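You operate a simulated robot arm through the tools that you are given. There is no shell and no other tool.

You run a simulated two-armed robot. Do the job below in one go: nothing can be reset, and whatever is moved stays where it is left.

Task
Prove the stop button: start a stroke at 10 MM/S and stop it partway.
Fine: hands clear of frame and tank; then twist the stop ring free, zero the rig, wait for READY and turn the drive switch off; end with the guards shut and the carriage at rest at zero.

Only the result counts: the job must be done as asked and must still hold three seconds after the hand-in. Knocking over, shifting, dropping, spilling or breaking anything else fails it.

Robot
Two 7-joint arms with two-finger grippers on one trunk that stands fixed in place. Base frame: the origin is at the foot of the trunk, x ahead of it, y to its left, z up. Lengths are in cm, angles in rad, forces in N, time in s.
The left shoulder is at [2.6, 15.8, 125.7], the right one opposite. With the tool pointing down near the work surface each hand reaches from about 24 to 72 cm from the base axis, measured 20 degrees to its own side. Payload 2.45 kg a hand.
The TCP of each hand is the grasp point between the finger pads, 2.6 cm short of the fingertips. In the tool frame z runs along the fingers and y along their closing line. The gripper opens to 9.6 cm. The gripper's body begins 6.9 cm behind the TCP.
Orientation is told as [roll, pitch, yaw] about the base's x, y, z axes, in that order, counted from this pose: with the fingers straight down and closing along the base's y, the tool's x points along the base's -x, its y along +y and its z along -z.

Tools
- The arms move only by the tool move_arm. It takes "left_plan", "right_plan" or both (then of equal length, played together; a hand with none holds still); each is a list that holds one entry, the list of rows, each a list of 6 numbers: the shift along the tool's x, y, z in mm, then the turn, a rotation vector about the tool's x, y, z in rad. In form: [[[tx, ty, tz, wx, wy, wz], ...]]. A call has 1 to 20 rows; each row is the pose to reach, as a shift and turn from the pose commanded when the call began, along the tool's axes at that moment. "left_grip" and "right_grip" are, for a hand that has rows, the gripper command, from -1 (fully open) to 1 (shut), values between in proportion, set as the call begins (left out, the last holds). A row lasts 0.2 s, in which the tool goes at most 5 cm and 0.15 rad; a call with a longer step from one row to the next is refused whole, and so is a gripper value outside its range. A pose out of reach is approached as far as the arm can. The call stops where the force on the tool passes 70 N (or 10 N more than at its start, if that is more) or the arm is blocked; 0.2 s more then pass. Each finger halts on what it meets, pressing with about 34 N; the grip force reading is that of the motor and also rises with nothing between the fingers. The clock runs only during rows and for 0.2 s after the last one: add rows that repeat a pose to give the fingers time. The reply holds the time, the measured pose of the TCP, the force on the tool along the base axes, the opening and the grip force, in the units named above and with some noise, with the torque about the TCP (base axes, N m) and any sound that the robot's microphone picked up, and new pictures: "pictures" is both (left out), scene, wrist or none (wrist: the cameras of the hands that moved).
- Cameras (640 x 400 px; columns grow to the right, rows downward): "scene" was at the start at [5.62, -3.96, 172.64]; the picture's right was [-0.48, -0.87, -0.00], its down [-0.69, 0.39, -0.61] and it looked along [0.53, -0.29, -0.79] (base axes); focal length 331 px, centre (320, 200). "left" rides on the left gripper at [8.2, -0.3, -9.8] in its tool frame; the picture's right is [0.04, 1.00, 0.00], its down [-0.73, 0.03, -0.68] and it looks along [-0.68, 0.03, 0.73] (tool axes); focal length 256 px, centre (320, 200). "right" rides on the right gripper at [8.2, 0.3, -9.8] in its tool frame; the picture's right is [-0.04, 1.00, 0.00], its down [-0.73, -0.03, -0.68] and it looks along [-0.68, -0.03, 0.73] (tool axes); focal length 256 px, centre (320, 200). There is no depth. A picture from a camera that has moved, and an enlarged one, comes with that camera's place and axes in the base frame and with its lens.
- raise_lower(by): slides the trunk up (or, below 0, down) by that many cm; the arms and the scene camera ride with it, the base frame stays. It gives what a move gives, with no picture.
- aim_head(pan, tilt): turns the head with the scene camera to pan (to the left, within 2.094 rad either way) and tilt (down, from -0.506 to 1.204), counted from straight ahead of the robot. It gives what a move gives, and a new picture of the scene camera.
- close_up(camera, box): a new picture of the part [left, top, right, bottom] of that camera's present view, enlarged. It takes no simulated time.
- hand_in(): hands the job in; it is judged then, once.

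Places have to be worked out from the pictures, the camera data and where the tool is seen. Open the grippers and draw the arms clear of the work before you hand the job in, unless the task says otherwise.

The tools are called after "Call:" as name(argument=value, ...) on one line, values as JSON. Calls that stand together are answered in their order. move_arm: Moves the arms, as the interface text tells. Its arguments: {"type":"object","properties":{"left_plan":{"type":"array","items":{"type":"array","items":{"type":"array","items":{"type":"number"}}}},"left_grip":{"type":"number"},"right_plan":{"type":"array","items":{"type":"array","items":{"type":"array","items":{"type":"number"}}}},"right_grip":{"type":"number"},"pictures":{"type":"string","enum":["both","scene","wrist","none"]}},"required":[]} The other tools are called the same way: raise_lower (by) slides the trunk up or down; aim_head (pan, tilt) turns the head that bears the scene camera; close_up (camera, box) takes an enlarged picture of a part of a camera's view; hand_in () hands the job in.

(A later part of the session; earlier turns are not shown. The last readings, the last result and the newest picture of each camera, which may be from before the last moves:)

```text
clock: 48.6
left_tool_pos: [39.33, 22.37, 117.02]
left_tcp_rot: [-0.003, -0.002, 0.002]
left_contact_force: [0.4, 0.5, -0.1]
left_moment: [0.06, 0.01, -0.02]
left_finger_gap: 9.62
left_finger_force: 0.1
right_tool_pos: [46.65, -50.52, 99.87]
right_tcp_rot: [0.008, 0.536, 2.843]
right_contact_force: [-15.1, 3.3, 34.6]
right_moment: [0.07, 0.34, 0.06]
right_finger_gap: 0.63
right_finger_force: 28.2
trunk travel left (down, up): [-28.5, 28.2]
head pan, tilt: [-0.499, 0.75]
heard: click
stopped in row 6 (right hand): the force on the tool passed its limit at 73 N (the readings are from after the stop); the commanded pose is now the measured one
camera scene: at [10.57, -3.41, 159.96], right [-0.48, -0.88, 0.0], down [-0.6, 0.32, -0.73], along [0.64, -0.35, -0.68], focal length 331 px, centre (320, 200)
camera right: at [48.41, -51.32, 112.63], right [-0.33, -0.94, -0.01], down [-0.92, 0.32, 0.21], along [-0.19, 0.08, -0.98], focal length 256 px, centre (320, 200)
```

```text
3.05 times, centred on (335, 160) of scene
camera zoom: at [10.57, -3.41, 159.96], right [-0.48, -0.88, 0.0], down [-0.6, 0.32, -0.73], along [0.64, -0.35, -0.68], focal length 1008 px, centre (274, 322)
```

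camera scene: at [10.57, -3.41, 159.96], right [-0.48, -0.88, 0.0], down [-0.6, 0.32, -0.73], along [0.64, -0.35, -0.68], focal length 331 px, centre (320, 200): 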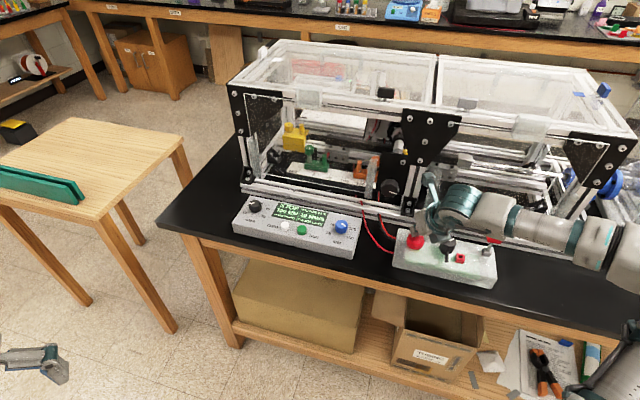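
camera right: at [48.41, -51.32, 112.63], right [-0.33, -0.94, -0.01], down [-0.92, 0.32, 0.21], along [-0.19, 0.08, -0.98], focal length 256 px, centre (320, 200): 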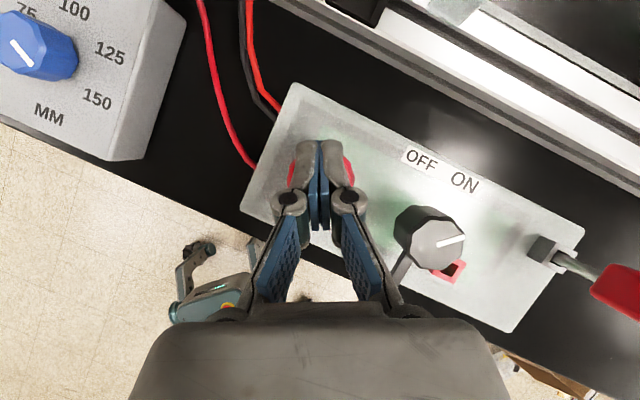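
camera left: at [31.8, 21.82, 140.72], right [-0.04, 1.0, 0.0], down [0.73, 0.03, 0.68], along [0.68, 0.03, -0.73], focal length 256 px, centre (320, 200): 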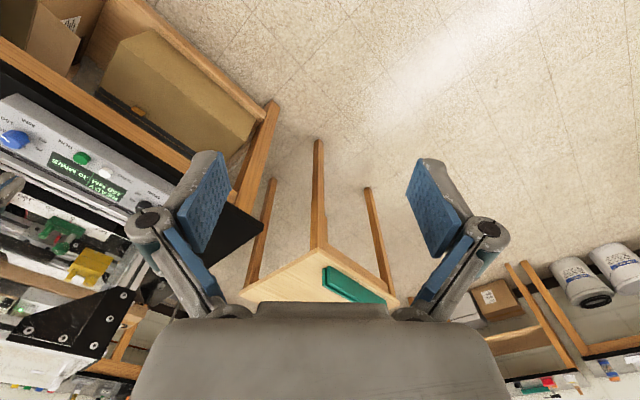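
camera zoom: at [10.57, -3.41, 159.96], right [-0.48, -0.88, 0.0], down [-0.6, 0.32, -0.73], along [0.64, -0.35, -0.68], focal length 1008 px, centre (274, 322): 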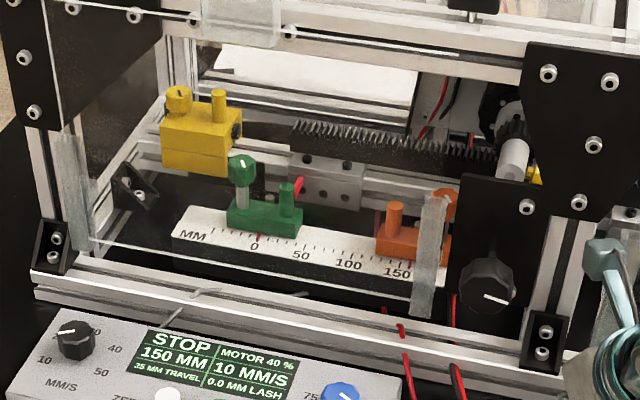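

The display says STOP, 25 MM TRAVEL at 10 MM/S, so the stroke was stopped partway. I lift off and open the fingers to look at the stop button and its ring.

Call:
move_arm(right_plan=[[[20, 0, -35, 0, 0, 0], [40, 0, -70, 0, 0, 0], [40, 0, -70, 0, 0, 0]]], right_grip=-0.35, pictures="both")

Call:
close_up(camera="right", box=[220, 90, 460, 240])

Call:
close_up(camera="scene", box=[380, 200, 510, 290])

```text
clock: 49.4
left_tool_pos: [39.9, 22.36, 116.88]
left_tcp_rot: [-0.003, 0.002, 0.004]
left_contact_force: [1.1, -0.7, 0.0]
left_moment: [-0.04, 0.0, 0.0]
left_finger_gap: 9.6
left_finger_force: 0.1
right_tool_pos: [46.64, -50.42, 107.53]
right_tcp_rot: [0.008, 0.52, 2.841]
right_contact_force: [0.2, 0.1, 0.0]
right_moment: [-0.02, 0.02, -0.01]
right_finger_gap: 6.49
right_finger_force: 0.0
trunk travel left (down, up): [-28.5, 28.2]
head pan, tilt: [-0.499, 0.75]
camera scene: at [11.39, -3.65, 159.89], right [-0.48, -0.88, 0.0], down [-0.6, 0.33, -0.73], along [0.64, -0.35, -0.68], focal length 331 px, centre (320, 200)
camera right: at [48.67, -51.35, 120.17], right [-0.33, -0.94, -0.01], down [-0.92, 0.32, 0.22], along [-0.21, 0.09, -0.97], focal length 256 px, centre (320, 200)
```

scene: 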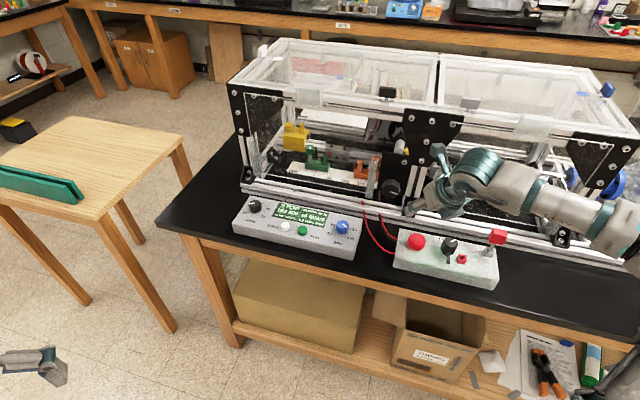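
right: 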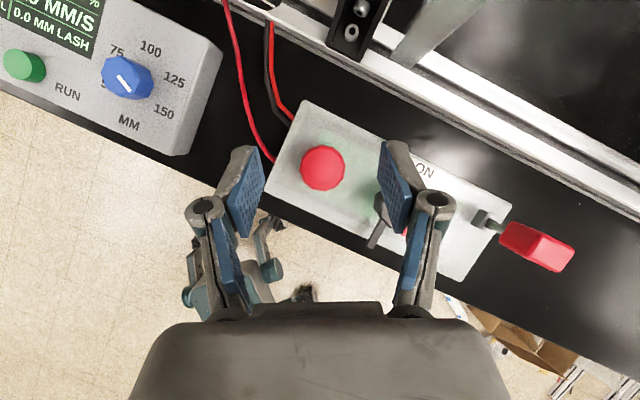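

```text
2.67 times, centred on (340, 165) of right
camera zoom: at [48.67, -51.35, 120.17], right [-0.33, -0.94, -0.01], down [-0.92, 0.32, 0.22], along [-0.21, 0.09, -0.97], focal length 683 px, centre (267, 293)
```

zoom: 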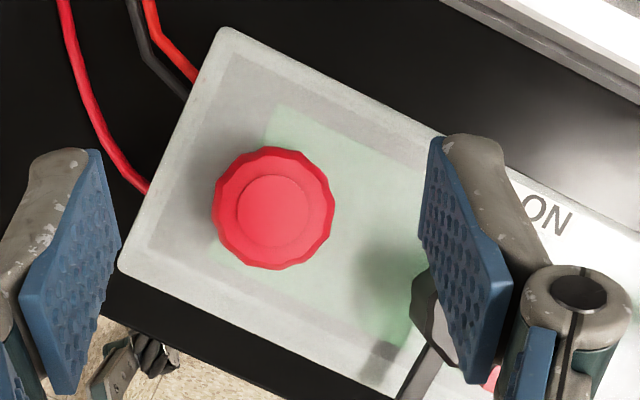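

```text
4.44 times, centred on (445, 245) of scene
camera zoom: at [11.39, -3.65, 159.89], right [-0.48, -0.88, 0.0], down [-0.6, 0.33, -0.73], along [0.64, -0.35, -0.68], focal length 1470 px, centre (-236, 0)
```

zoom: 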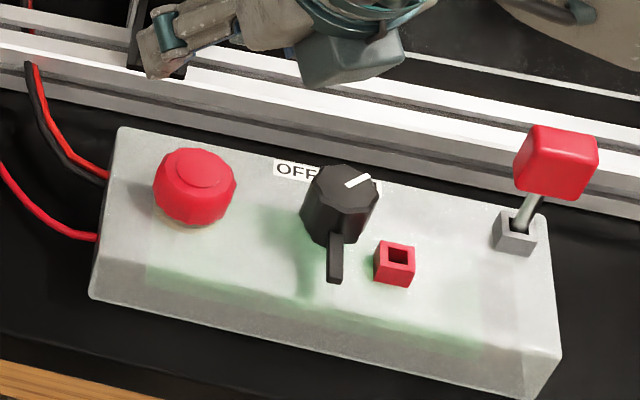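

The mushroom is latched down, with a fluted outer ring about 4.2 cm across at (46.4,-50.3). I'll swing the open hand to yaw +0.4 above it so I can then twist clockwise.

Call:
move_arm(right_plan=[[[-5, 1, 5, 0.0696, 0, -0.1215], [-10, 2, 10, 0.1392, 0, -0.243], [-15, 3, 16, 0.2088, 0, -0.3645], [-20, 4, 21, 0.2784, 0, -0.486], [-25.3, 5, 25.8, 0.348, 0, -0.6075]]], pictures="both")

Call:
close_up(camera="right", box=[220, 90, 460, 240])

```text
clock: 50.6
left_tool_pos: [39.69, 22.04, 116.91]
left_tcp_rot: [0.0, -0.002, 0.002]
left_contact_force: [1.1, -0.3, 0.1]
left_moment: [0.03, -0.01, -0.01]
left_finger_gap: 9.58
left_finger_force: 0.1
right_tool_pos: [45.69, -50.84, 103.88]
right_tcp_rot: [0.005, 0.522, -2.741]
right_contact_force: [-1.1, -0.5, -0.3]
right_moment: [-0.02, 0.01, -0.04]
right_finger_gap: 6.48
right_finger_force: 0.1
trunk travel left (down, up): [-28.5, 28.2]
head pan, tilt: [-0.499, 0.75]
camera scene: at [11.34, -4.06, 159.9], right [-0.48, -0.88, 0.0], down [-0.6, 0.33, -0.73], along [0.64, -0.35, -0.68], focal length 331 px, centre (320, 200)
camera right: at [47.77, -50.36, 116.43], right [0.36, -0.93, -0.02], down [-0.91, -0.35, 0.22], along [-0.21, -0.06, -0.97], focal length 256 px, centre (320, 200)
```

scene: 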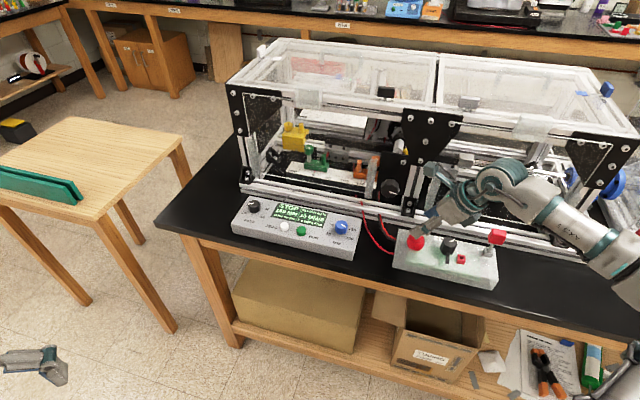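
right: 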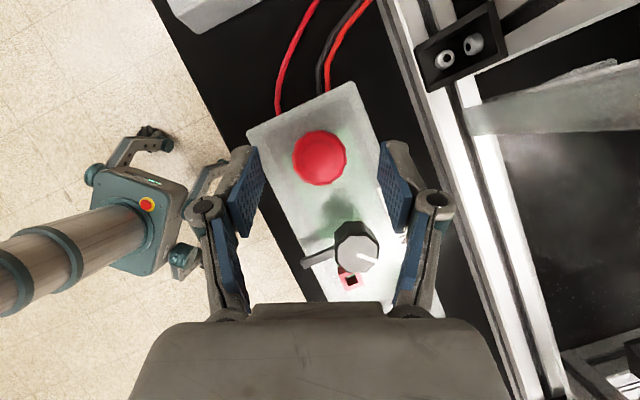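

```text
2.67 times, centred on (340, 165) of right
camera zoom: at [47.77, -50.36, 116.43], right [0.36, -0.93, -0.02], down [-0.91, -0.35, 0.22], along [-0.21, -0.06, -0.97], focal length 683 px, centre (267, 293)
```

zoom: 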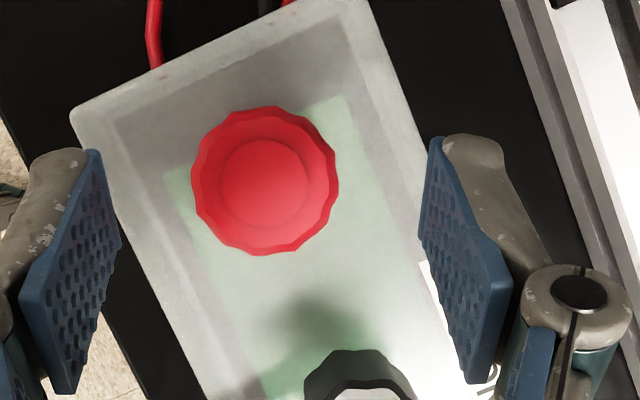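

The ring centre computes to (46.37,-50.34), well framed by the fingers. Descending 6 cm to straddle the ring.

Call:
move_arm(right_plan=[[[-8, -1.5, 14, 0, 0, 0], [-16, -1.5, 28, 0, 0, 0], [-23, -1.5, 40, 0, 0, 0], [-27, -1.5, 47, 0, 0, 0], [-29.8, -1.5, 51.8, 0, 0, 0]]], pictures="both")

Call:
close_up(camera="scene", box=[380, 180, 520, 290])

```text
clock: 51.8
left_tool_pos: [39.74, 21.92, 116.93]
left_tcp_rot: [0.0, 0.0, 0.002]
left_contact_force: [0.4, 0.6, 0.2]
left_moment: [0.02, 0.02, -0.01]
left_finger_gap: 9.62
left_finger_force: 0.2
right_tool_pos: [45.78, -50.75, 97.96]
right_tcp_rot: [0.005, 0.523, -2.741]
right_contact_force: [0.5, 0.1, -0.1]
right_moment: [0.02, -0.03, 0.01]
right_finger_gap: 6.48
right_finger_force: 0.0
trunk travel left (down, up): [-28.5, 28.2]
head pan, tilt: [-0.499, 0.75]
camera scene: at [11.28, -4.09, 159.9], right [-0.48, -0.88, 0.0], down [-0.6, 0.33, -0.73], along [0.64, -0.35, -0.68], focal length 331 px, centre (320, 200)
camera right: at [47.72, -50.29, 110.52], right [0.35, -0.94, -0.02], down [-0.91, -0.35, 0.22], along [-0.21, -0.06, -0.97], focal length 256 px, centre (320, 200)
```

scene: 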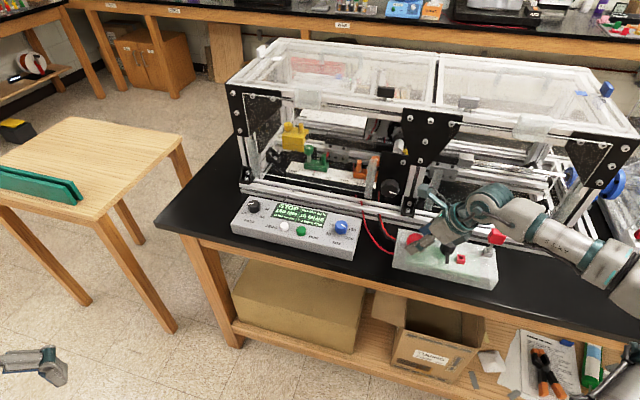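
right: 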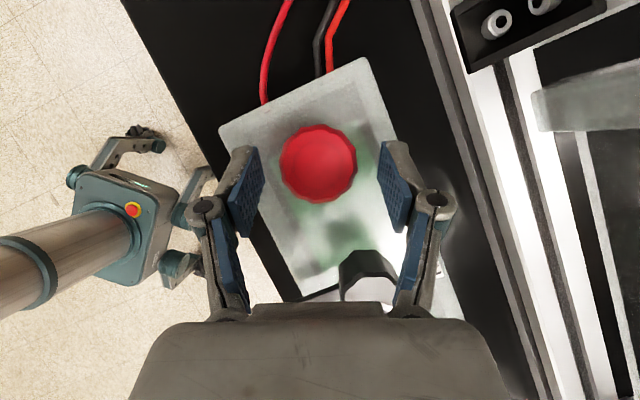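

```text
3.64 times, centred on (450, 235) of scene
camera zoom: at [11.28, -4.09, 159.9], right [-0.48, -0.88, 0.0], down [-0.6, 0.33, -0.73], along [0.64, -0.35, -0.68], focal length 1202 px, centre (-153, 73)
```

zoom: 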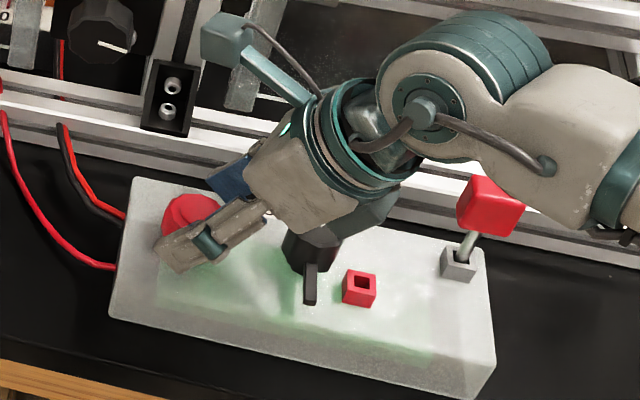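

No contact yet and the ring is centred. Closing on the ring.

Call:
move_arm(right_plan=[[[0, 0, 0, 0, 0, 0], [0, 0, 0, 0, 0, 0], [0, 0, 0, 0, 0, 0]]], right_grip=1, pictures="wrist")

```text
clock: 52.6
left_tool_pos: [39.76, 22.16, 116.95]
left_tcp_rot: [-0.002, -0.001, 0.002]
left_contact_force: [-0.4, -0.2, -0.5]
left_moment: [0.0, -0.02, 0.01]
left_finger_gap: 9.61
left_finger_force: 0.1
right_tool_pos: [45.61, -50.6, 97.95]
right_tcp_rot: [0.004, 0.522, -2.741]
right_contact_force: [-1.8, 4.3, 0.9]
right_moment: [0.26, -0.36, 0.04]
right_finger_gap: 4.1
right_finger_force: 34.1
trunk travel left (down, up): [-28.5, 28.2]
head pan, tilt: [-0.499, 0.75]
camera right: at [47.7, -50.21, 110.58], right [0.35, -0.94, -0.02], down [-0.91, -0.35, 0.22], along [-0.21, -0.07, -0.97], focal length 256 px, centre (320, 200)
```

right: 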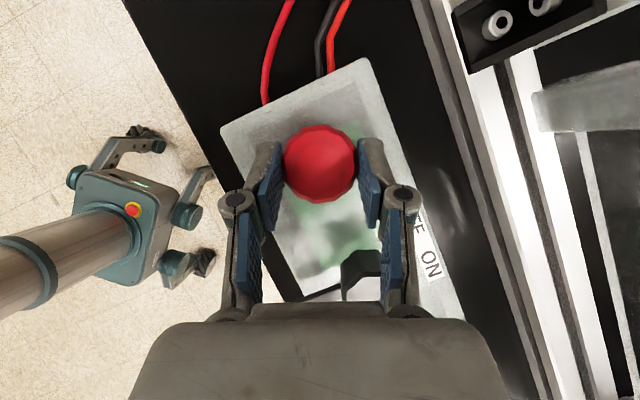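

Gripped at 4.1 cm. Now twist clockwise about the ring's axis by up to 0.84 rad.

Call:
move_arm(right_plan=[[[0.07, -1.19, 0.04, -0.0698, 0, 0.1214], [0.29, -2.35, 0.17, -0.1396, 0, 0.2427], [0.64, -3.47, 0.37, -0.2094, 0, 0.3641], [1.13, -4.51, 0.65, -0.2792, 0, 0.4854], [1.73, -5.48, 1.0, -0.349, 0, 0.6068], [2.45, -6.33, 1.41, -0.4188, 0, 0.7281]]], pictures="both")

Call:
close_up(camera="scene", box=[225, 180, 365, 262])

```text
clock: 54.0
left_tool_pos: [39.67, 22.16, 117.06]
left_tcp_rot: [-0.002, 0.0, 0.002]
left_contact_force: [0.1, 0.3, 0.2]
left_moment: [-0.01, -0.01, 0.01]
left_finger_gap: 9.63
left_finger_force: 0.0
right_tool_pos: [45.61, -50.04, 98.05]
right_tcp_rot: [0.006, 0.528, 2.699]
right_contact_force: [2.7, -0.9, 10.8]
right_moment: [-0.21, 0.4, 0.03]
right_finger_gap: 4.08
right_finger_force: 33.8
trunk travel left (down, up): [-28.5, 28.2]
head pan, tilt: [-0.499, 0.75]
camera scene: at [11.21, -3.84, 159.93], right [-0.48, -0.88, 0.0], down [-0.6, 0.33, -0.73], along [0.64, -0.35, -0.68], focal length 331 px, centre (320, 200)
camera right: at [47.42, -51.21, 110.59], right [-0.46, -0.89, -0.01], down [-0.87, 0.45, 0.22], along [-0.19, 0.11, -0.98], focal length 256 px, centre (320, 200)
```

scene: 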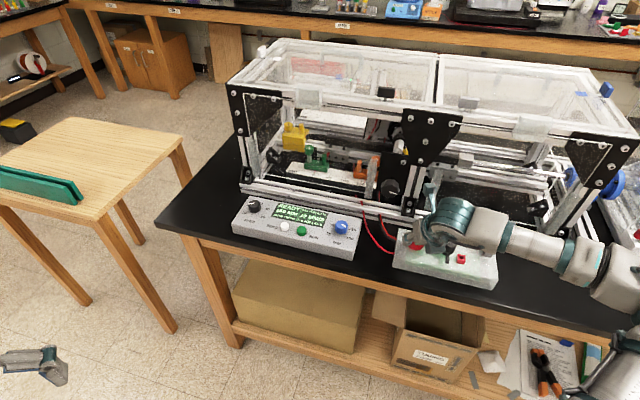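
right: 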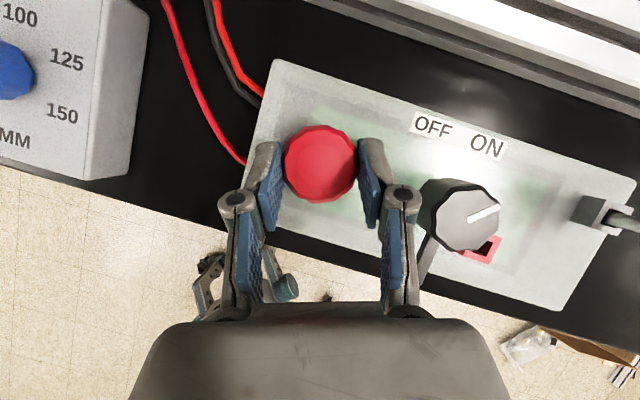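

```text
4.57 times, centred on (295, 221) of scene
camera zoom: at [11.21, -3.84, 159.93], right [-0.48, -0.88, 0.0], down [-0.6, 0.33, -0.73], along [0.64, -0.35, -0.68], focal length 1512 px, centre (434, 104)
```

zoom: 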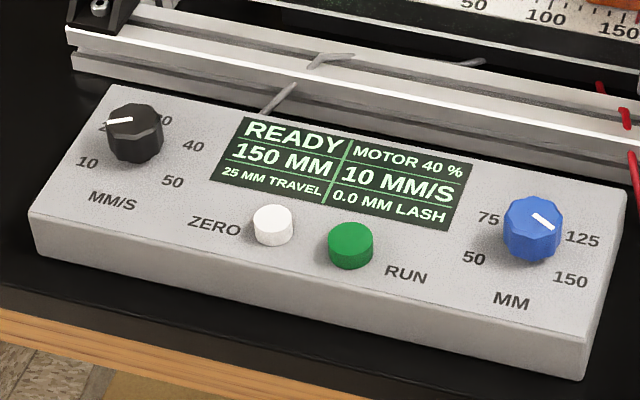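

The display is back to READY with 25 MM TRAVEL, so the stop is released. Opening the fingers and lifting clear.

Call:
move_arm(right_plan=[[[0, 0, 0, 0, 0, 0], [0, 0, 0, 0, 0, 0], [13, 0, -23, 0, 0, 0], [27, 0, -46, 0, 0, 0], [40.3, 0, -69.1, 0, 0, 0]]], right_grip=-0.35, pictures="both")

Call:
close_up(camera="scene", box=[380, 190, 510, 290])

Call:
close_up(camera="right", box=[230, 80, 560, 290])

```text
clock: 55.2
left_tool_pos: [39.71, 22.23, 117.02]
left_tcp_rot: [-0.001, -0.001, 0.001]
left_contact_force: [-0.7, 0.5, 0.9]
left_moment: [0.01, 0.02, 0.0]
left_finger_gap: 9.58
left_finger_force: 0.0
right_tool_pos: [45.75, -49.99, 105.71]
right_tcp_rot: [0.006, 0.524, 2.702]
right_contact_force: [0.6, -0.6, -0.7]
right_moment: [0.01, -0.02, 0.0]
right_finger_gap: 6.47
right_finger_force: 0.0
trunk travel left (down, up): [-28.5, 28.2]
head pan, tilt: [-0.499, 0.75]
camera scene: at [11.25, -3.97, 159.91], right [-0.48, -0.88, 0.0], down [-0.6, 0.33, -0.73], along [0.64, -0.35, -0.68], focal length 331 px, centre (320, 200)
camera right: at [47.54, -51.16, 118.26], right [-0.46, -0.89, -0.02], down [-0.87, 0.44, 0.22], along [-0.19, 0.12, -0.98], focal length 256 px, centre (320, 200)
```

scene: 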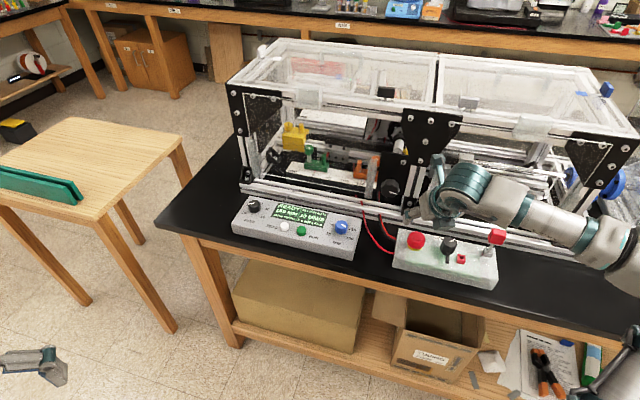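
right: 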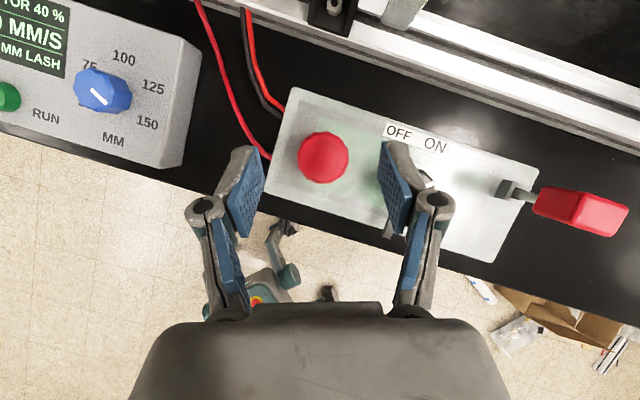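

```text
4.00 times, centred on (445, 240) of scene
camera zoom: at [11.25, -3.97, 159.91], right [-0.48, -0.88, 0.0], down [-0.6, 0.33, -0.73], along [0.64, -0.35, -0.68], focal length 1323 px, centre (-180, 40)
```

zoom: 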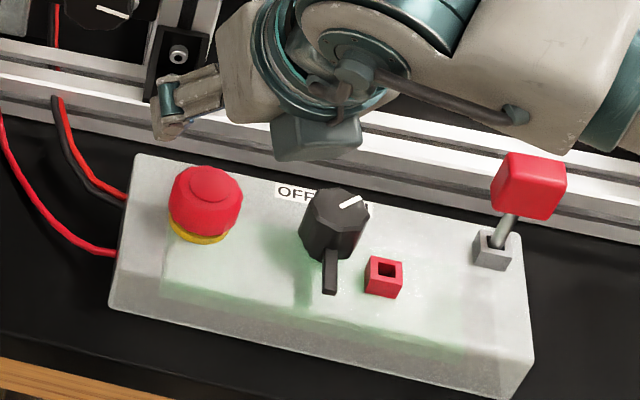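

```text
1.90 times, centred on (395, 185) of right
camera zoom: at [47.54, -51.16, 118.26], right [-0.46, -0.89, -0.02], down [-0.87, 0.44, 0.22], along [-0.19, 0.12, -0.98], focal length 488 px, centre (177, 229)
```

zoom: 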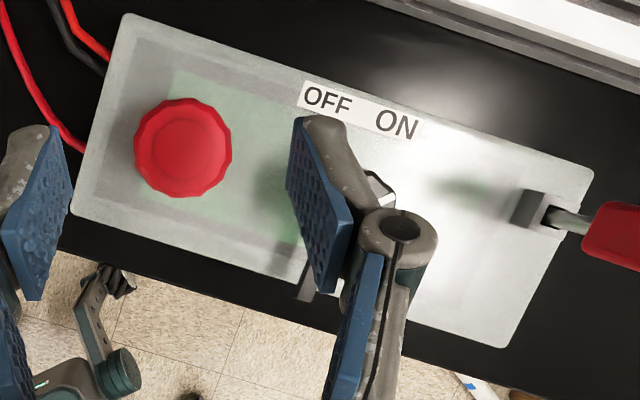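

The stop has popped up (yellow collar visible again) and the switch is still ON. Now I carry closed fingertips over to above ZERO, turning to yaw +0.1 for reach.

Call:
move_arm(right_plan=[[[9, -41, 6, 0.034, 0, -0.0585], [18, -81, 13, 0.0675, 0, -0.117], [28, -122, 19, 0.101, 0, -0.1755], [37, -162, 25, 0.135, 0, -0.234], [46, -203, 32, 0.169, 0, -0.2925], [55, -243, 38, 0.2025, 0, -0.351], [65, -284, 44, 0.236, 0, -0.409], [73.8, -324.5, 50.8, 0.27, 0, -0.4676]]], right_grip=1, pictures="both")

```text
clock: 57.0
left_tool_pos: [39.86, 22.24, 116.78]
left_tcp_rot: [-0.001, 0.0, 0.0]
left_contact_force: [0.7, -0.1, 0.4]
left_moment: [-0.05, 0.0, -0.05]
left_finger_gap: 9.59
left_finger_force: 0.1
right_tool_pos: [67.74, -24.7, 105.28]
right_tcp_rot: [0.004, 0.52, -3.043]
right_contact_force: [-0.4, 0.7, 0.3]
right_moment: [-0.01, 0.04, 0.0]
right_finger_gap: 0.0
right_finger_force: 28.4
trunk travel left (down, up): [-28.5, 28.2]
head pan, tilt: [-0.499, 0.75]
camera scene: at [11.72, -3.72, 159.87], right [-0.48, -0.88, 0.0], down [-0.6, 0.33, -0.73], along [0.64, -0.35, -0.69], focal length 331 px, centre (320, 200)
camera right: at [69.82, -24.75, 117.83], right [0.06, -1.0, -0.01], down [-0.97, -0.06, 0.22], along [-0.23, 0.0, -0.97], focal length 256 px, centre (320, 200)
```

scene: 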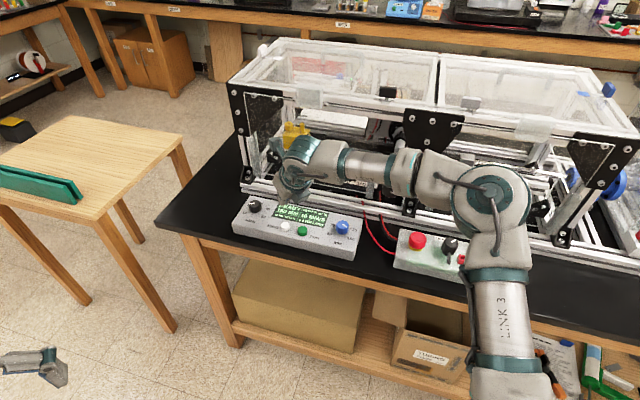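
right: 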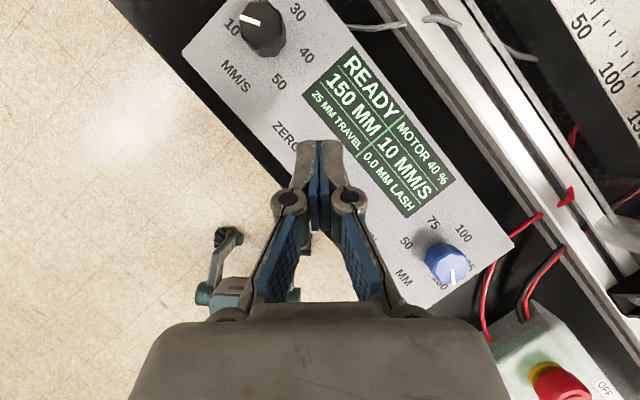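

Above ZERO with the display still READY. Pressing ZERO now, with a small lateral correction.

Call:
move_arm(right_plan=[[[-15.5, -2.9, 25.6, 0, 0, 0], [-25.4, -2.9, 43, 0, 0, 0], [-30.4, -2.9, 51.7, 0, 0, 0], [-32.9, -2.9, 56, 0, 0, 0], [-35.4, -2.9, 60.3, 0, 0, 0], [-37.4, -2.9, 63.8, 0, 0, 0], [-38.9, -2.9, 66.4, 0, 0, 0]]], pictures="both")

```text
clock: 58.6
left_tool_pos: [39.68, 22.09, 117.11]
left_tcp_rot: [-0.002, -0.001, 0.002]
left_contact_force: [-1.2, -0.3, -1.0]
left_moment: [0.0, 0.01, 0.01]
left_finger_gap: 9.59
left_finger_force: 0.1
right_tool_pos: [67.63, -24.32, 97.59]
right_tcp_rot: [0.005, 0.526, -3.041]
right_contact_force: [0.4, -2.3, 8.0]
right_moment: [-0.06, -0.01, 0.04]
right_finger_gap: 0.62
right_finger_force: 28.4
trunk travel left (down, up): [-28.5, 28.2]
head pan, tilt: [-0.499, 0.75]
heard: click
camera scene: at [11.32, -3.83, 159.93], right [-0.48, -0.88, 0.0], down [-0.6, 0.33, -0.73], along [0.64, -0.35, -0.68], focal length 331 px, centre (320, 200)
camera right: at [69.68, -24.46, 110.21], right [0.06, -1.0, -0.02], down [-0.97, -0.06, 0.22], along [-0.22, 0.0, -0.98], focal length 256 px, centre (320, 200)
```

scene: 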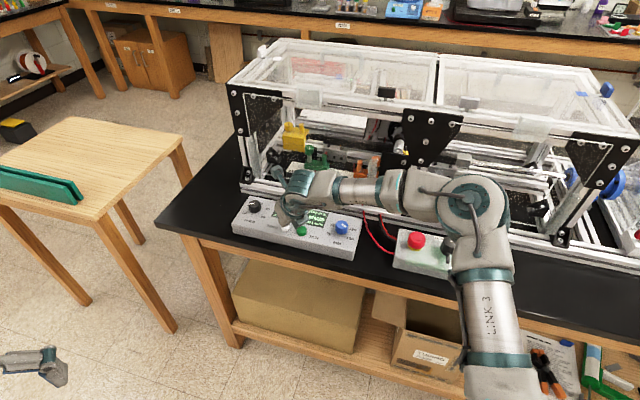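
right: 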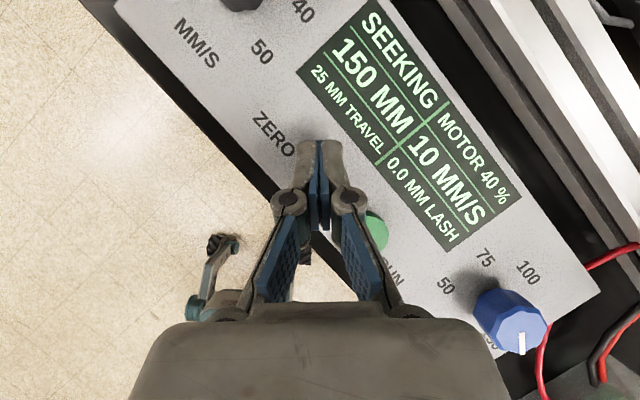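

Click heard and the display shows SEEKING. I lift off and watch for READY.

Call:
move_arm(right_plan=[[[13, 0, -23, 0, 0, 0], [26, 0, -46, 0, 0, 0], [39.8, 0, -69.4, 0, 0, 0], [39.8, 0, -69.4, 0, 0, 0], [39.8, 0, -69.4, 0, 0, 0]]], pictures="both")

Call:
close_up(camera="scene", box=[220, 110, 450, 255])

```text
clock: 59.8
left_tool_pos: [39.62, 22.06, 116.85]
left_tcp_rot: [-0.001, 0.0, 0.003]
left_contact_force: [0.0, -0.4, 0.4]
left_moment: [0.0, 0.01, 0.02]
left_finger_gap: 9.6
left_finger_force: 0.0
right_tool_pos: [67.76, -24.34, 105.36]
right_tcp_rot: [0.006, 0.522, -3.042]
right_contact_force: [0.0, 0.4, -0.4]
right_moment: [0.03, -0.03, -0.01]
right_finger_gap: 0.0
right_finger_force: 28.8
trunk travel left (down, up): [-28.5, 28.2]
head pan, tilt: [-0.499, 0.75]
camera scene: at [11.47, -3.83, 159.89], right [-0.48, -0.88, 0.0], down [-0.6, 0.33, -0.73], along [0.64, -0.35, -0.68], focal length 331 px, centre (320, 200)
camera right: at [69.88, -24.48, 118.0], right [0.06, -1.0, -0.02], down [-0.97, -0.06, 0.22], along [-0.22, 0.0, -0.97], focal length 256 px, centre (320, 200)
```

scene: 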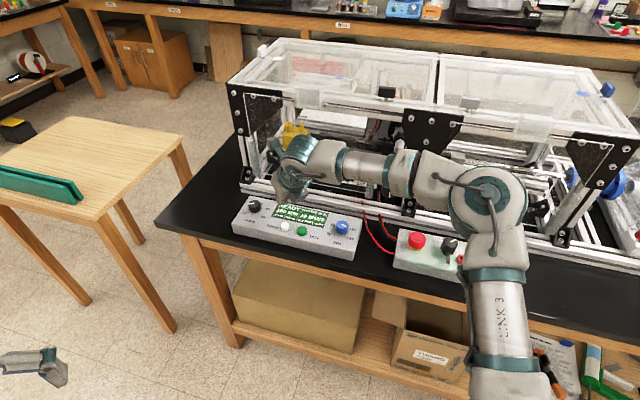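
right: 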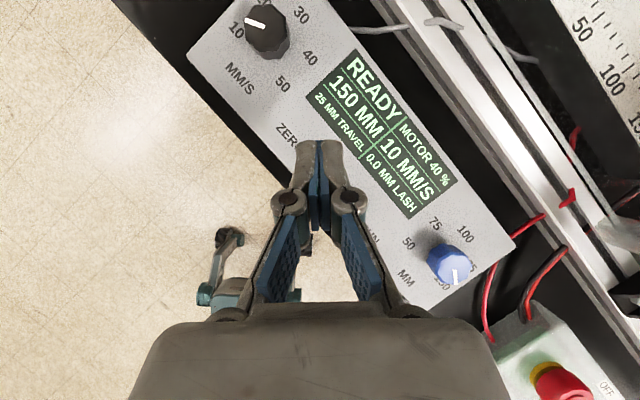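

```text
2.76 times, centred on (335, 182) of scene
camera zoom: at [11.47, -3.83, 159.89], right [-0.48, -0.88, 0.0], down [-0.6, 0.33, -0.73], along [0.64, -0.35, -0.68], focal length 912 px, centre (279, 248)
```

zoom: 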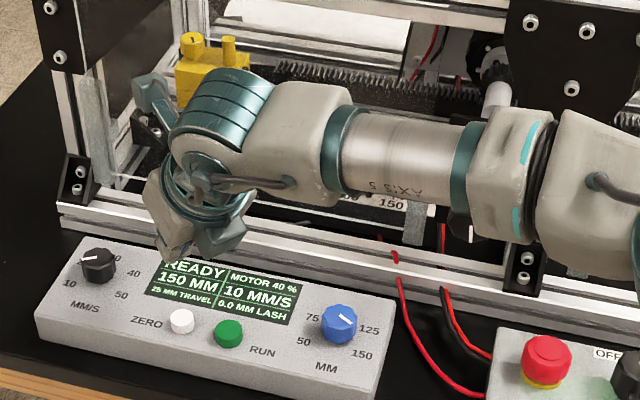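

READY is back after seeking zero. Next is the drive switch; I triangulate its knob at (41.2,-55.5), top z about 99. I carry the open hand there at z 107, turning to face the rig squarely.

Call:
move_arm(right_plan=[[[-25, 28, -16, -0.0441, 0, 0.0766], [-50, 55, -33, -0.0882, 0, 0.1532], [-76, 83, -49, -0.1323, 0, 0.2299], [-101, 111, -66, -0.1764, 0, 0.3065], [-126, 139, -82, -0.2205, 0, 0.3831], [-151, 166, -98, -0.2646, 0, 0.4597], [-177, 194, -115, -0.3087, 0, 0.5363], [-202, 222, -131, -0.3528, 0, 0.613], [-227, 249, -148, -0.3969, 0, 0.6896], [-252.4, 277.2, -164.1, -0.441, 0, 0.7662]]], right_grip=-0.3, pictures="both")

Call:
close_up(camera="right", box=[200, 60, 480, 240])

Call:
close_up(camera="scene", box=[225, 110, 450, 255])

```text
clock: 62.0
left_tool_pos: [39.48, 21.86, 116.97]
left_tcp_rot: [0.0, -0.001, 0.002]
left_contact_force: [-0.2, 0.5, 0.3]
left_moment: [0.01, -0.03, -0.01]
left_finger_gap: 9.63
left_finger_force: 0.1
right_tool_pos: [40.46, -54.78, 107.01]
right_tcp_rot: [0.0, 0.525, 2.355]
right_contact_force: [-0.2, -0.3, -0.8]
right_moment: [0.0, -0.04, -0.02]
right_finger_gap: 6.28
right_finger_force: 0.0
trunk travel left (down, up): [-28.5, 28.2]
head pan, tilt: [-0.499, 0.75]
camera scene: at [11.09, -4.15, 159.92], right [-0.48, -0.88, 0.0], down [-0.6, 0.33, -0.73], along [0.64, -0.35, -0.68], focal length 331 px, centre (320, 200)
camera right: at [41.72, -56.58, 119.69], right [-0.73, -0.68, -0.02], down [-0.67, 0.71, 0.22], along [-0.14, 0.17, -0.98], focal length 256 px, centre (320, 200)
```

scene: 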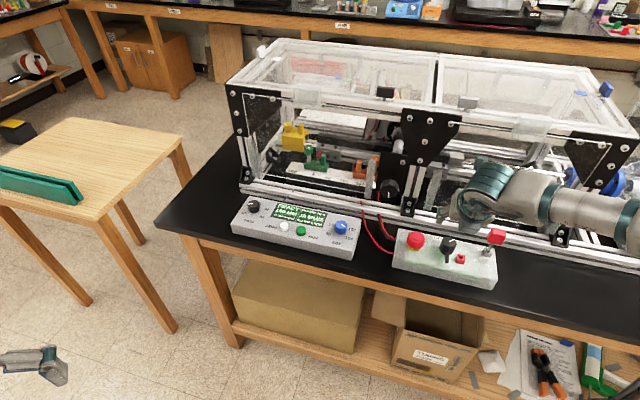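
right: 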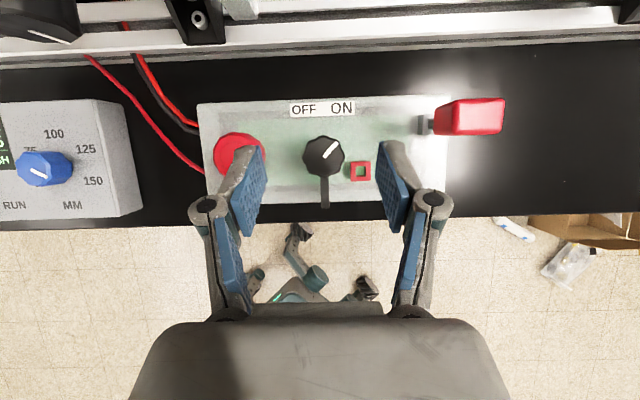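

```text
2.22 times, centred on (340, 150) of right
camera zoom: at [41.72, -56.58, 119.69], right [-0.73, -0.68, -0.02], down [-0.67, 0.71, 0.22], along [-0.14, 0.17, -0.98], focal length 569 px, centre (276, 311)
```

zoom: 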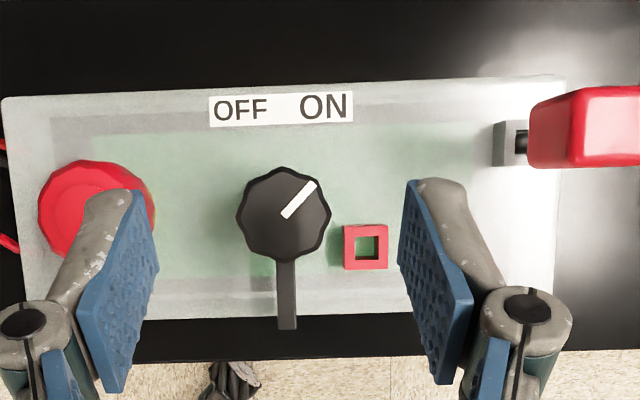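

```text
2.76 times, centred on (338, 182) of scene
camera zoom: at [11.09, -4.15, 159.92], right [-0.48, -0.88, 0.0], down [-0.6, 0.33, -0.73], along [0.64, -0.35, -0.68], focal length 912 px, centre (272, 248)
```

zoom: 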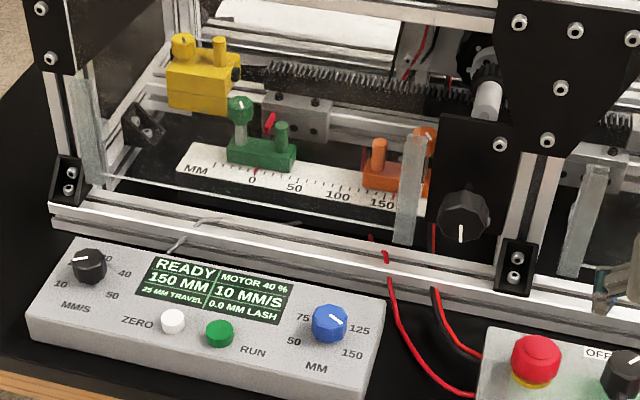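

Carriage pointer is back at 0 with READY shown. The switch pointer is at ON; knob centre (41.1,-55.6). I descend to z 99.6 with fingers at 5.5 cm, staying above the little red socket (top about z 96).

Call:
move_arm(right_plan=[[[-9, 0.4, 16, 0, 0, 0], [-18, 0.8, 33, 0, 0, 0], [-27, 1.2, 49, 0, 0, 0], [-32, 1.6, 59, 0, 0, 0], [-35.4, 1.6, 65.1, 0, 0, 0]]], right_grip=-0.15, pictures="both")

Call:
close_up(camera="right", box=[200, 80, 480, 260])

Call:
close_up(camera="scene", box=[380, 170, 520, 290])

```text
clock: 63.2
left_tool_pos: [39.65, 21.97, 116.96]
left_tcp_rot: [0.0, 0.0, 0.002]
left_contact_force: [-0.1, 1.2, -1.3]
left_moment: [0.0, 0.02, 0.0]
left_finger_gap: 9.62
left_finger_force: 0.1
right_tool_pos: [40.3, -55.3, 99.63]
right_tcp_rot: [0.004, 0.526, 2.356]
right_contact_force: [-0.9, -0.3, 0.0]
right_moment: [0.01, 0.02, 0.01]
right_finger_gap: 5.53
right_finger_force: 0.1
trunk travel left (down, up): [-28.5, 28.2]
head pan, tilt: [-0.499, 0.75]
camera scene: at [11.28, -4.09, 159.9], right [-0.48, -0.88, 0.0], down [-0.6, 0.33, -0.73], along [0.64, -0.35, -0.68], focal length 331 px, centre (320, 200)
camera right: at [41.58, -56.95, 112.28], right [-0.73, -0.68, -0.02], down [-0.67, 0.71, 0.22], along [-0.14, 0.17, -0.98], focal length 256 px, centre (320, 200)
```

scene: 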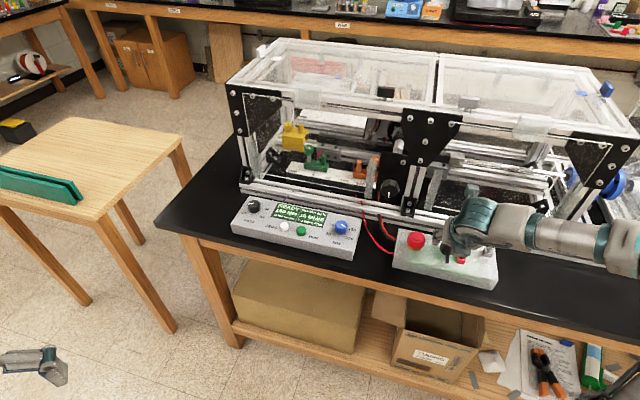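
right: 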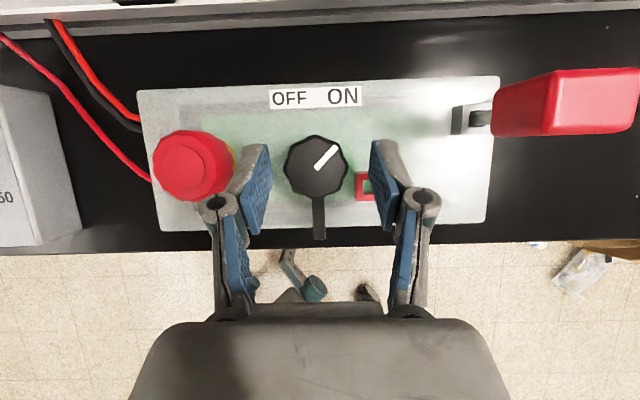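

```text
2.22 times, centred on (340, 170) of right
camera zoom: at [41.58, -56.95, 112.28], right [-0.73, -0.68, -0.02], down [-0.67, 0.71, 0.22], along [-0.14, 0.17, -0.98], focal length 569 px, centre (276, 267)
```

zoom: 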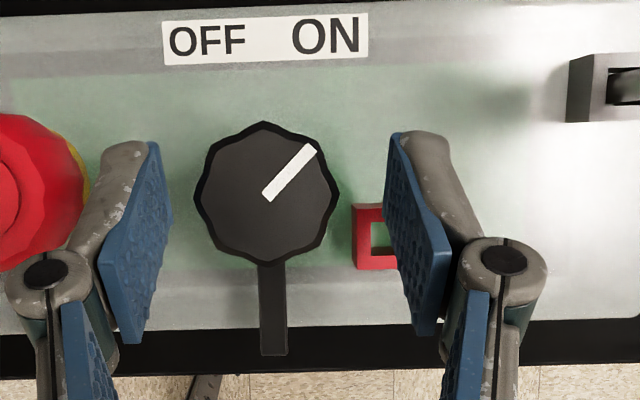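

```text
3.33 times, centred on (450, 230) of scene
camera zoom: at [11.28, -4.09, 159.9], right [-0.48, -0.88, 0.0], down [-0.6, 0.33, -0.73], along [0.64, -0.35, -0.68], focal length 1102 px, centre (-113, 100)
```

zoom: 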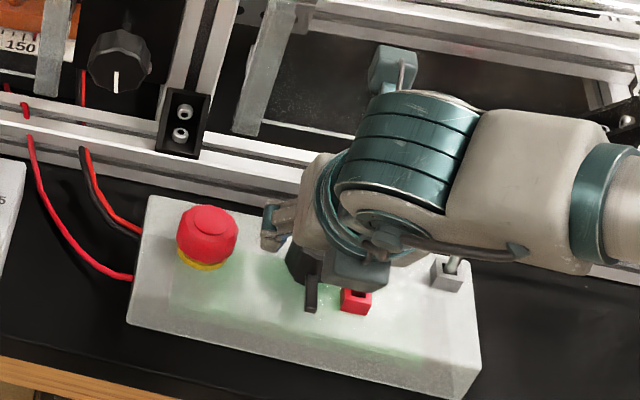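

The knob sits 3 mm left of centre; I recentre while closing, then turn counterclockwise 0.6 rad and check.

Call:
move_arm(right_plan=[[[0, -3, 0, 0, 0, 0], [0, -3, 0, 0, 0, 0], [0, -3, 0, 0, 0, 0], [0, -3, 0, 0, 0, 0]]], right_grip=1, pictures="wrist")

```text
clock: 64.2
left_tool_pos: [39.7, 21.84, 117.02]
left_tcp_rot: [-0.001, -0.002, 0.001]
left_contact_force: [0.2, 1.1, 0.1]
left_moment: [-0.03, -0.01, 0.01]
left_finger_gap: 9.61
left_finger_force: 0.1
right_tool_pos: [40.49, -54.88, 99.69]
right_tcp_rot: [0.004, 0.526, 2.353]
right_contact_force: [-4.5, -5.4, 2.3]
right_moment: [-0.23, -0.1, -0.07]
right_finger_gap: 3.29
right_finger_force: 34.1
trunk travel left (down, up): [-28.5, 28.2]
head pan, tilt: [-0.499, 0.75]
camera right: at [41.74, -56.68, 112.34], right [-0.73, -0.68, -0.02], down [-0.67, 0.71, 0.22], along [-0.14, 0.17, -0.98], focal length 256 px, centre (320, 200)
```

right: 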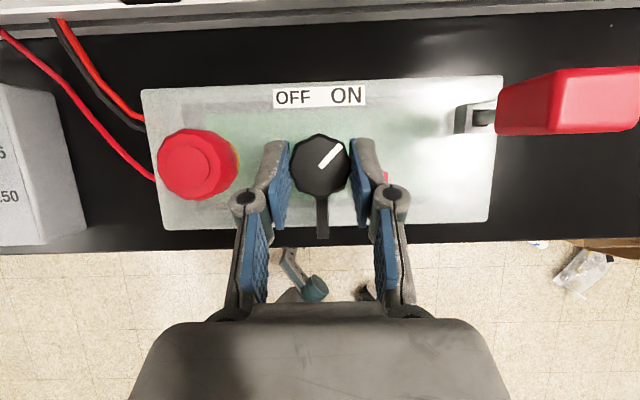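

Firm grip at 3.3 cm with only a slight side load. Turning counterclockwise toward OFF.

Call:
move_arm(right_plan=[[[0.08, 2.0, 0.05, 0.0752, 0, -0.1298], [0.32, 3.6, 0.18, 0.1504, 0, -0.2596], [0.71, 5.07, 0.41, 0.2255, 0, -0.3894], [1.24, 6.13, 0.72, 0.3007, 0, -0.5192], [1.24, 6.13, 0.72, 0.3007, 0, -0.5192]]], pictures="both")

Call:
close_up(camera="right", box=[200, 80, 480, 260])

Call:
close_up(camera="scene", box=[225, 180, 365, 262])

```text
clock: 65.4
left_tool_pos: [39.71, 22.02, 116.91]
left_tcp_rot: [-0.003, 0.001, 0.002]
left_contact_force: [0.3, 0.3, -0.3]
left_moment: [0.01, -0.02, 0.0]
left_finger_gap: 9.58
left_finger_force: 0.0
right_tool_pos: [40.27, -55.36, 99.76]
right_tcp_rot: [0.003, 0.524, 2.956]
right_contact_force: [2.2, 4.5, 0.3]
right_moment: [0.15, -0.51, 0.04]
right_finger_gap: 3.25
right_finger_force: 34.3
trunk travel left (down, up): [-28.5, 28.2]
head pan, tilt: [-0.499, 0.75]
camera scene: at [11.29, -3.92, 159.9], right [-0.48, -0.88, 0.0], down [-0.6, 0.33, -0.73], along [0.64, -0.35, -0.68], focal length 331 px, centre (320, 200)
camera right: at [42.29, -56.1, 112.35], right [-0.22, -0.98, -0.02], down [-0.95, 0.21, 0.22], along [-0.21, 0.07, -0.98], focal length 256 px, centre (320, 200)
```

scene: 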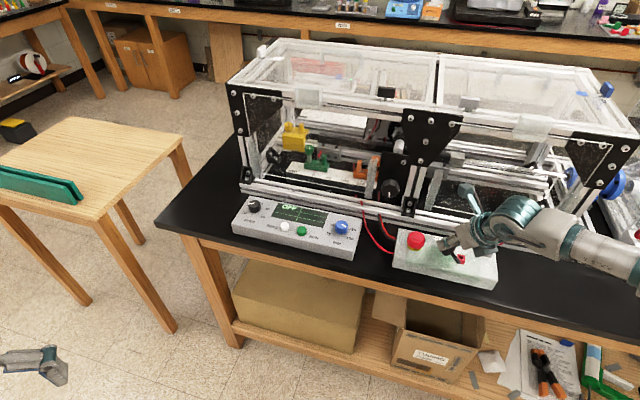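
right: 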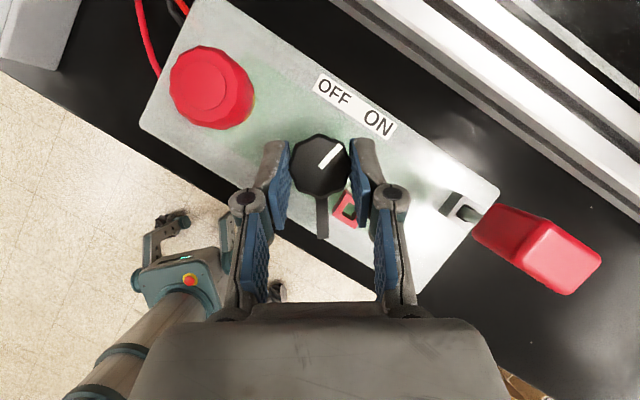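

```text
2.22 times, centred on (340, 170) of right
camera zoom: at [42.29, -56.1, 112.35], right [-0.22, -0.98, -0.02], down [-0.95, 0.21, 0.22], along [-0.21, 0.07, -0.98], focal length 569 px, centre (276, 267)
```

zoom: 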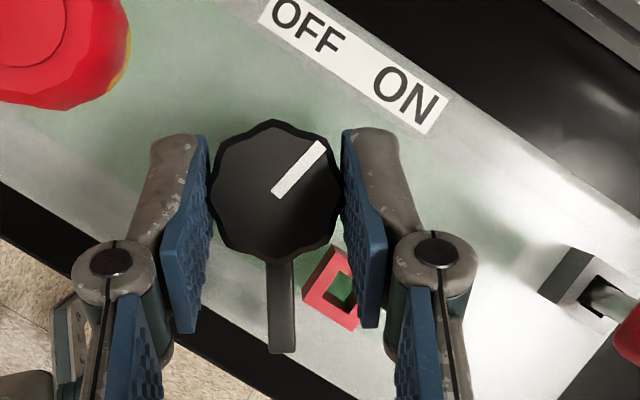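

```text
4.57 times, centred on (295, 221) of scene
camera zoom: at [11.29, -3.92, 159.9], right [-0.48, -0.88, 0.0], down [-0.6, 0.33, -0.73], along [0.64, -0.35, -0.68], focal length 1512 px, centre (434, 104)
```

zoom: 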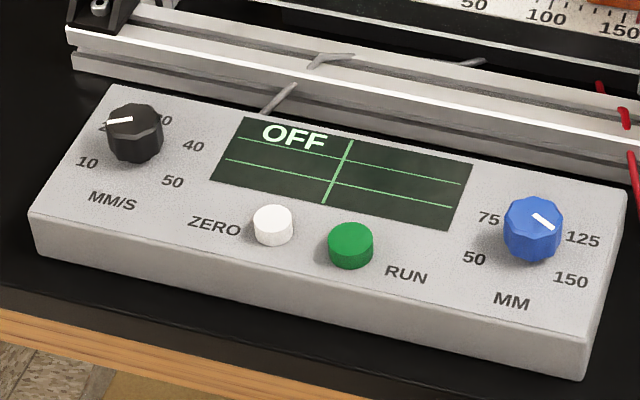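

The display now reads OFF, with the switch turned about 34° so far. I'll continue a further 0.3 rad carefully so it seats fully in the OFF position.

Call:
move_arm(right_plan=[[[0.03, 0.2, 0.02, 0.05, 0, -0.0866], [0.14, 0.8, 0.08, 0.1, 0, -0.173], [0.32, 1.5, 0.18, 0.15, 0, -0.26]]], pictures="both")

Call:
close_up(camera="right", box=[200, 80, 480, 260])

```text
clock: 66.2
left_tool_pos: [39.78, 21.94, 116.92]
left_tcp_rot: [-0.001, 0.0, 0.002]
left_contact_force: [-0.9, -0.4, -0.7]
left_moment: [0.01, 0.0, -0.02]
left_finger_gap: 9.58
left_finger_force: 0.1
right_tool_pos: [40.21, -55.64, 99.67]
right_tcp_rot: [0.002, 0.523, -3.027]
right_contact_force: [1.8, 2.3, 0.0]
right_moment: [0.13, -0.54, 0.04]
right_finger_gap: 3.26
right_finger_force: 33.6
trunk travel left (down, up): [-28.5, 28.2]
head pan, tilt: [-0.499, 0.75]
camera scene: at [11.29, -4.09, 159.9], right [-0.48, -0.88, 0.0], down [-0.6, 0.33, -0.73], along [0.64, -0.35, -0.68], focal length 331 px, centre (320, 200)
camera right: at [42.36, -55.75, 112.36], right [0.08, -1.0, -0.02], down [-0.97, -0.08, 0.22], along [-0.22, 0.0, -0.97], focal length 256 px, centre (320, 200)
```

scene: 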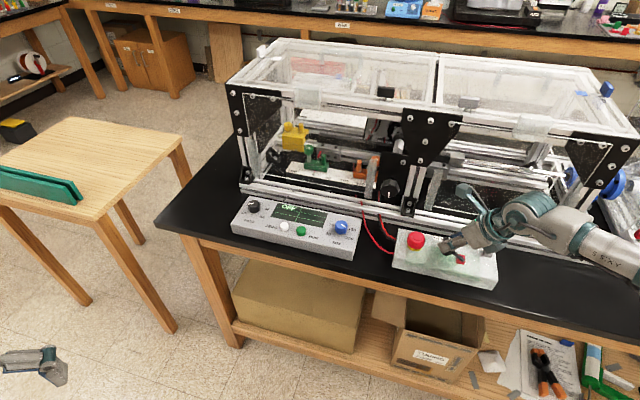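
right: 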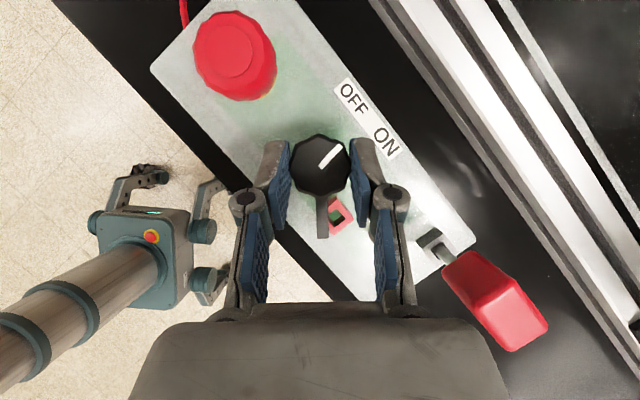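

```text
2.22 times, centred on (340, 170) of right
camera zoom: at [42.36, -55.75, 112.36], right [0.08, -1.0, -0.02], down [-0.97, -0.08, 0.22], along [-0.22, 0.0, -0.97], focal length 569 px, centre (276, 267)
```

zoom: 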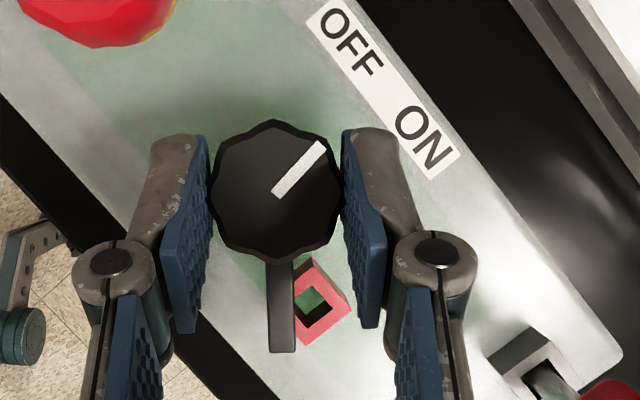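

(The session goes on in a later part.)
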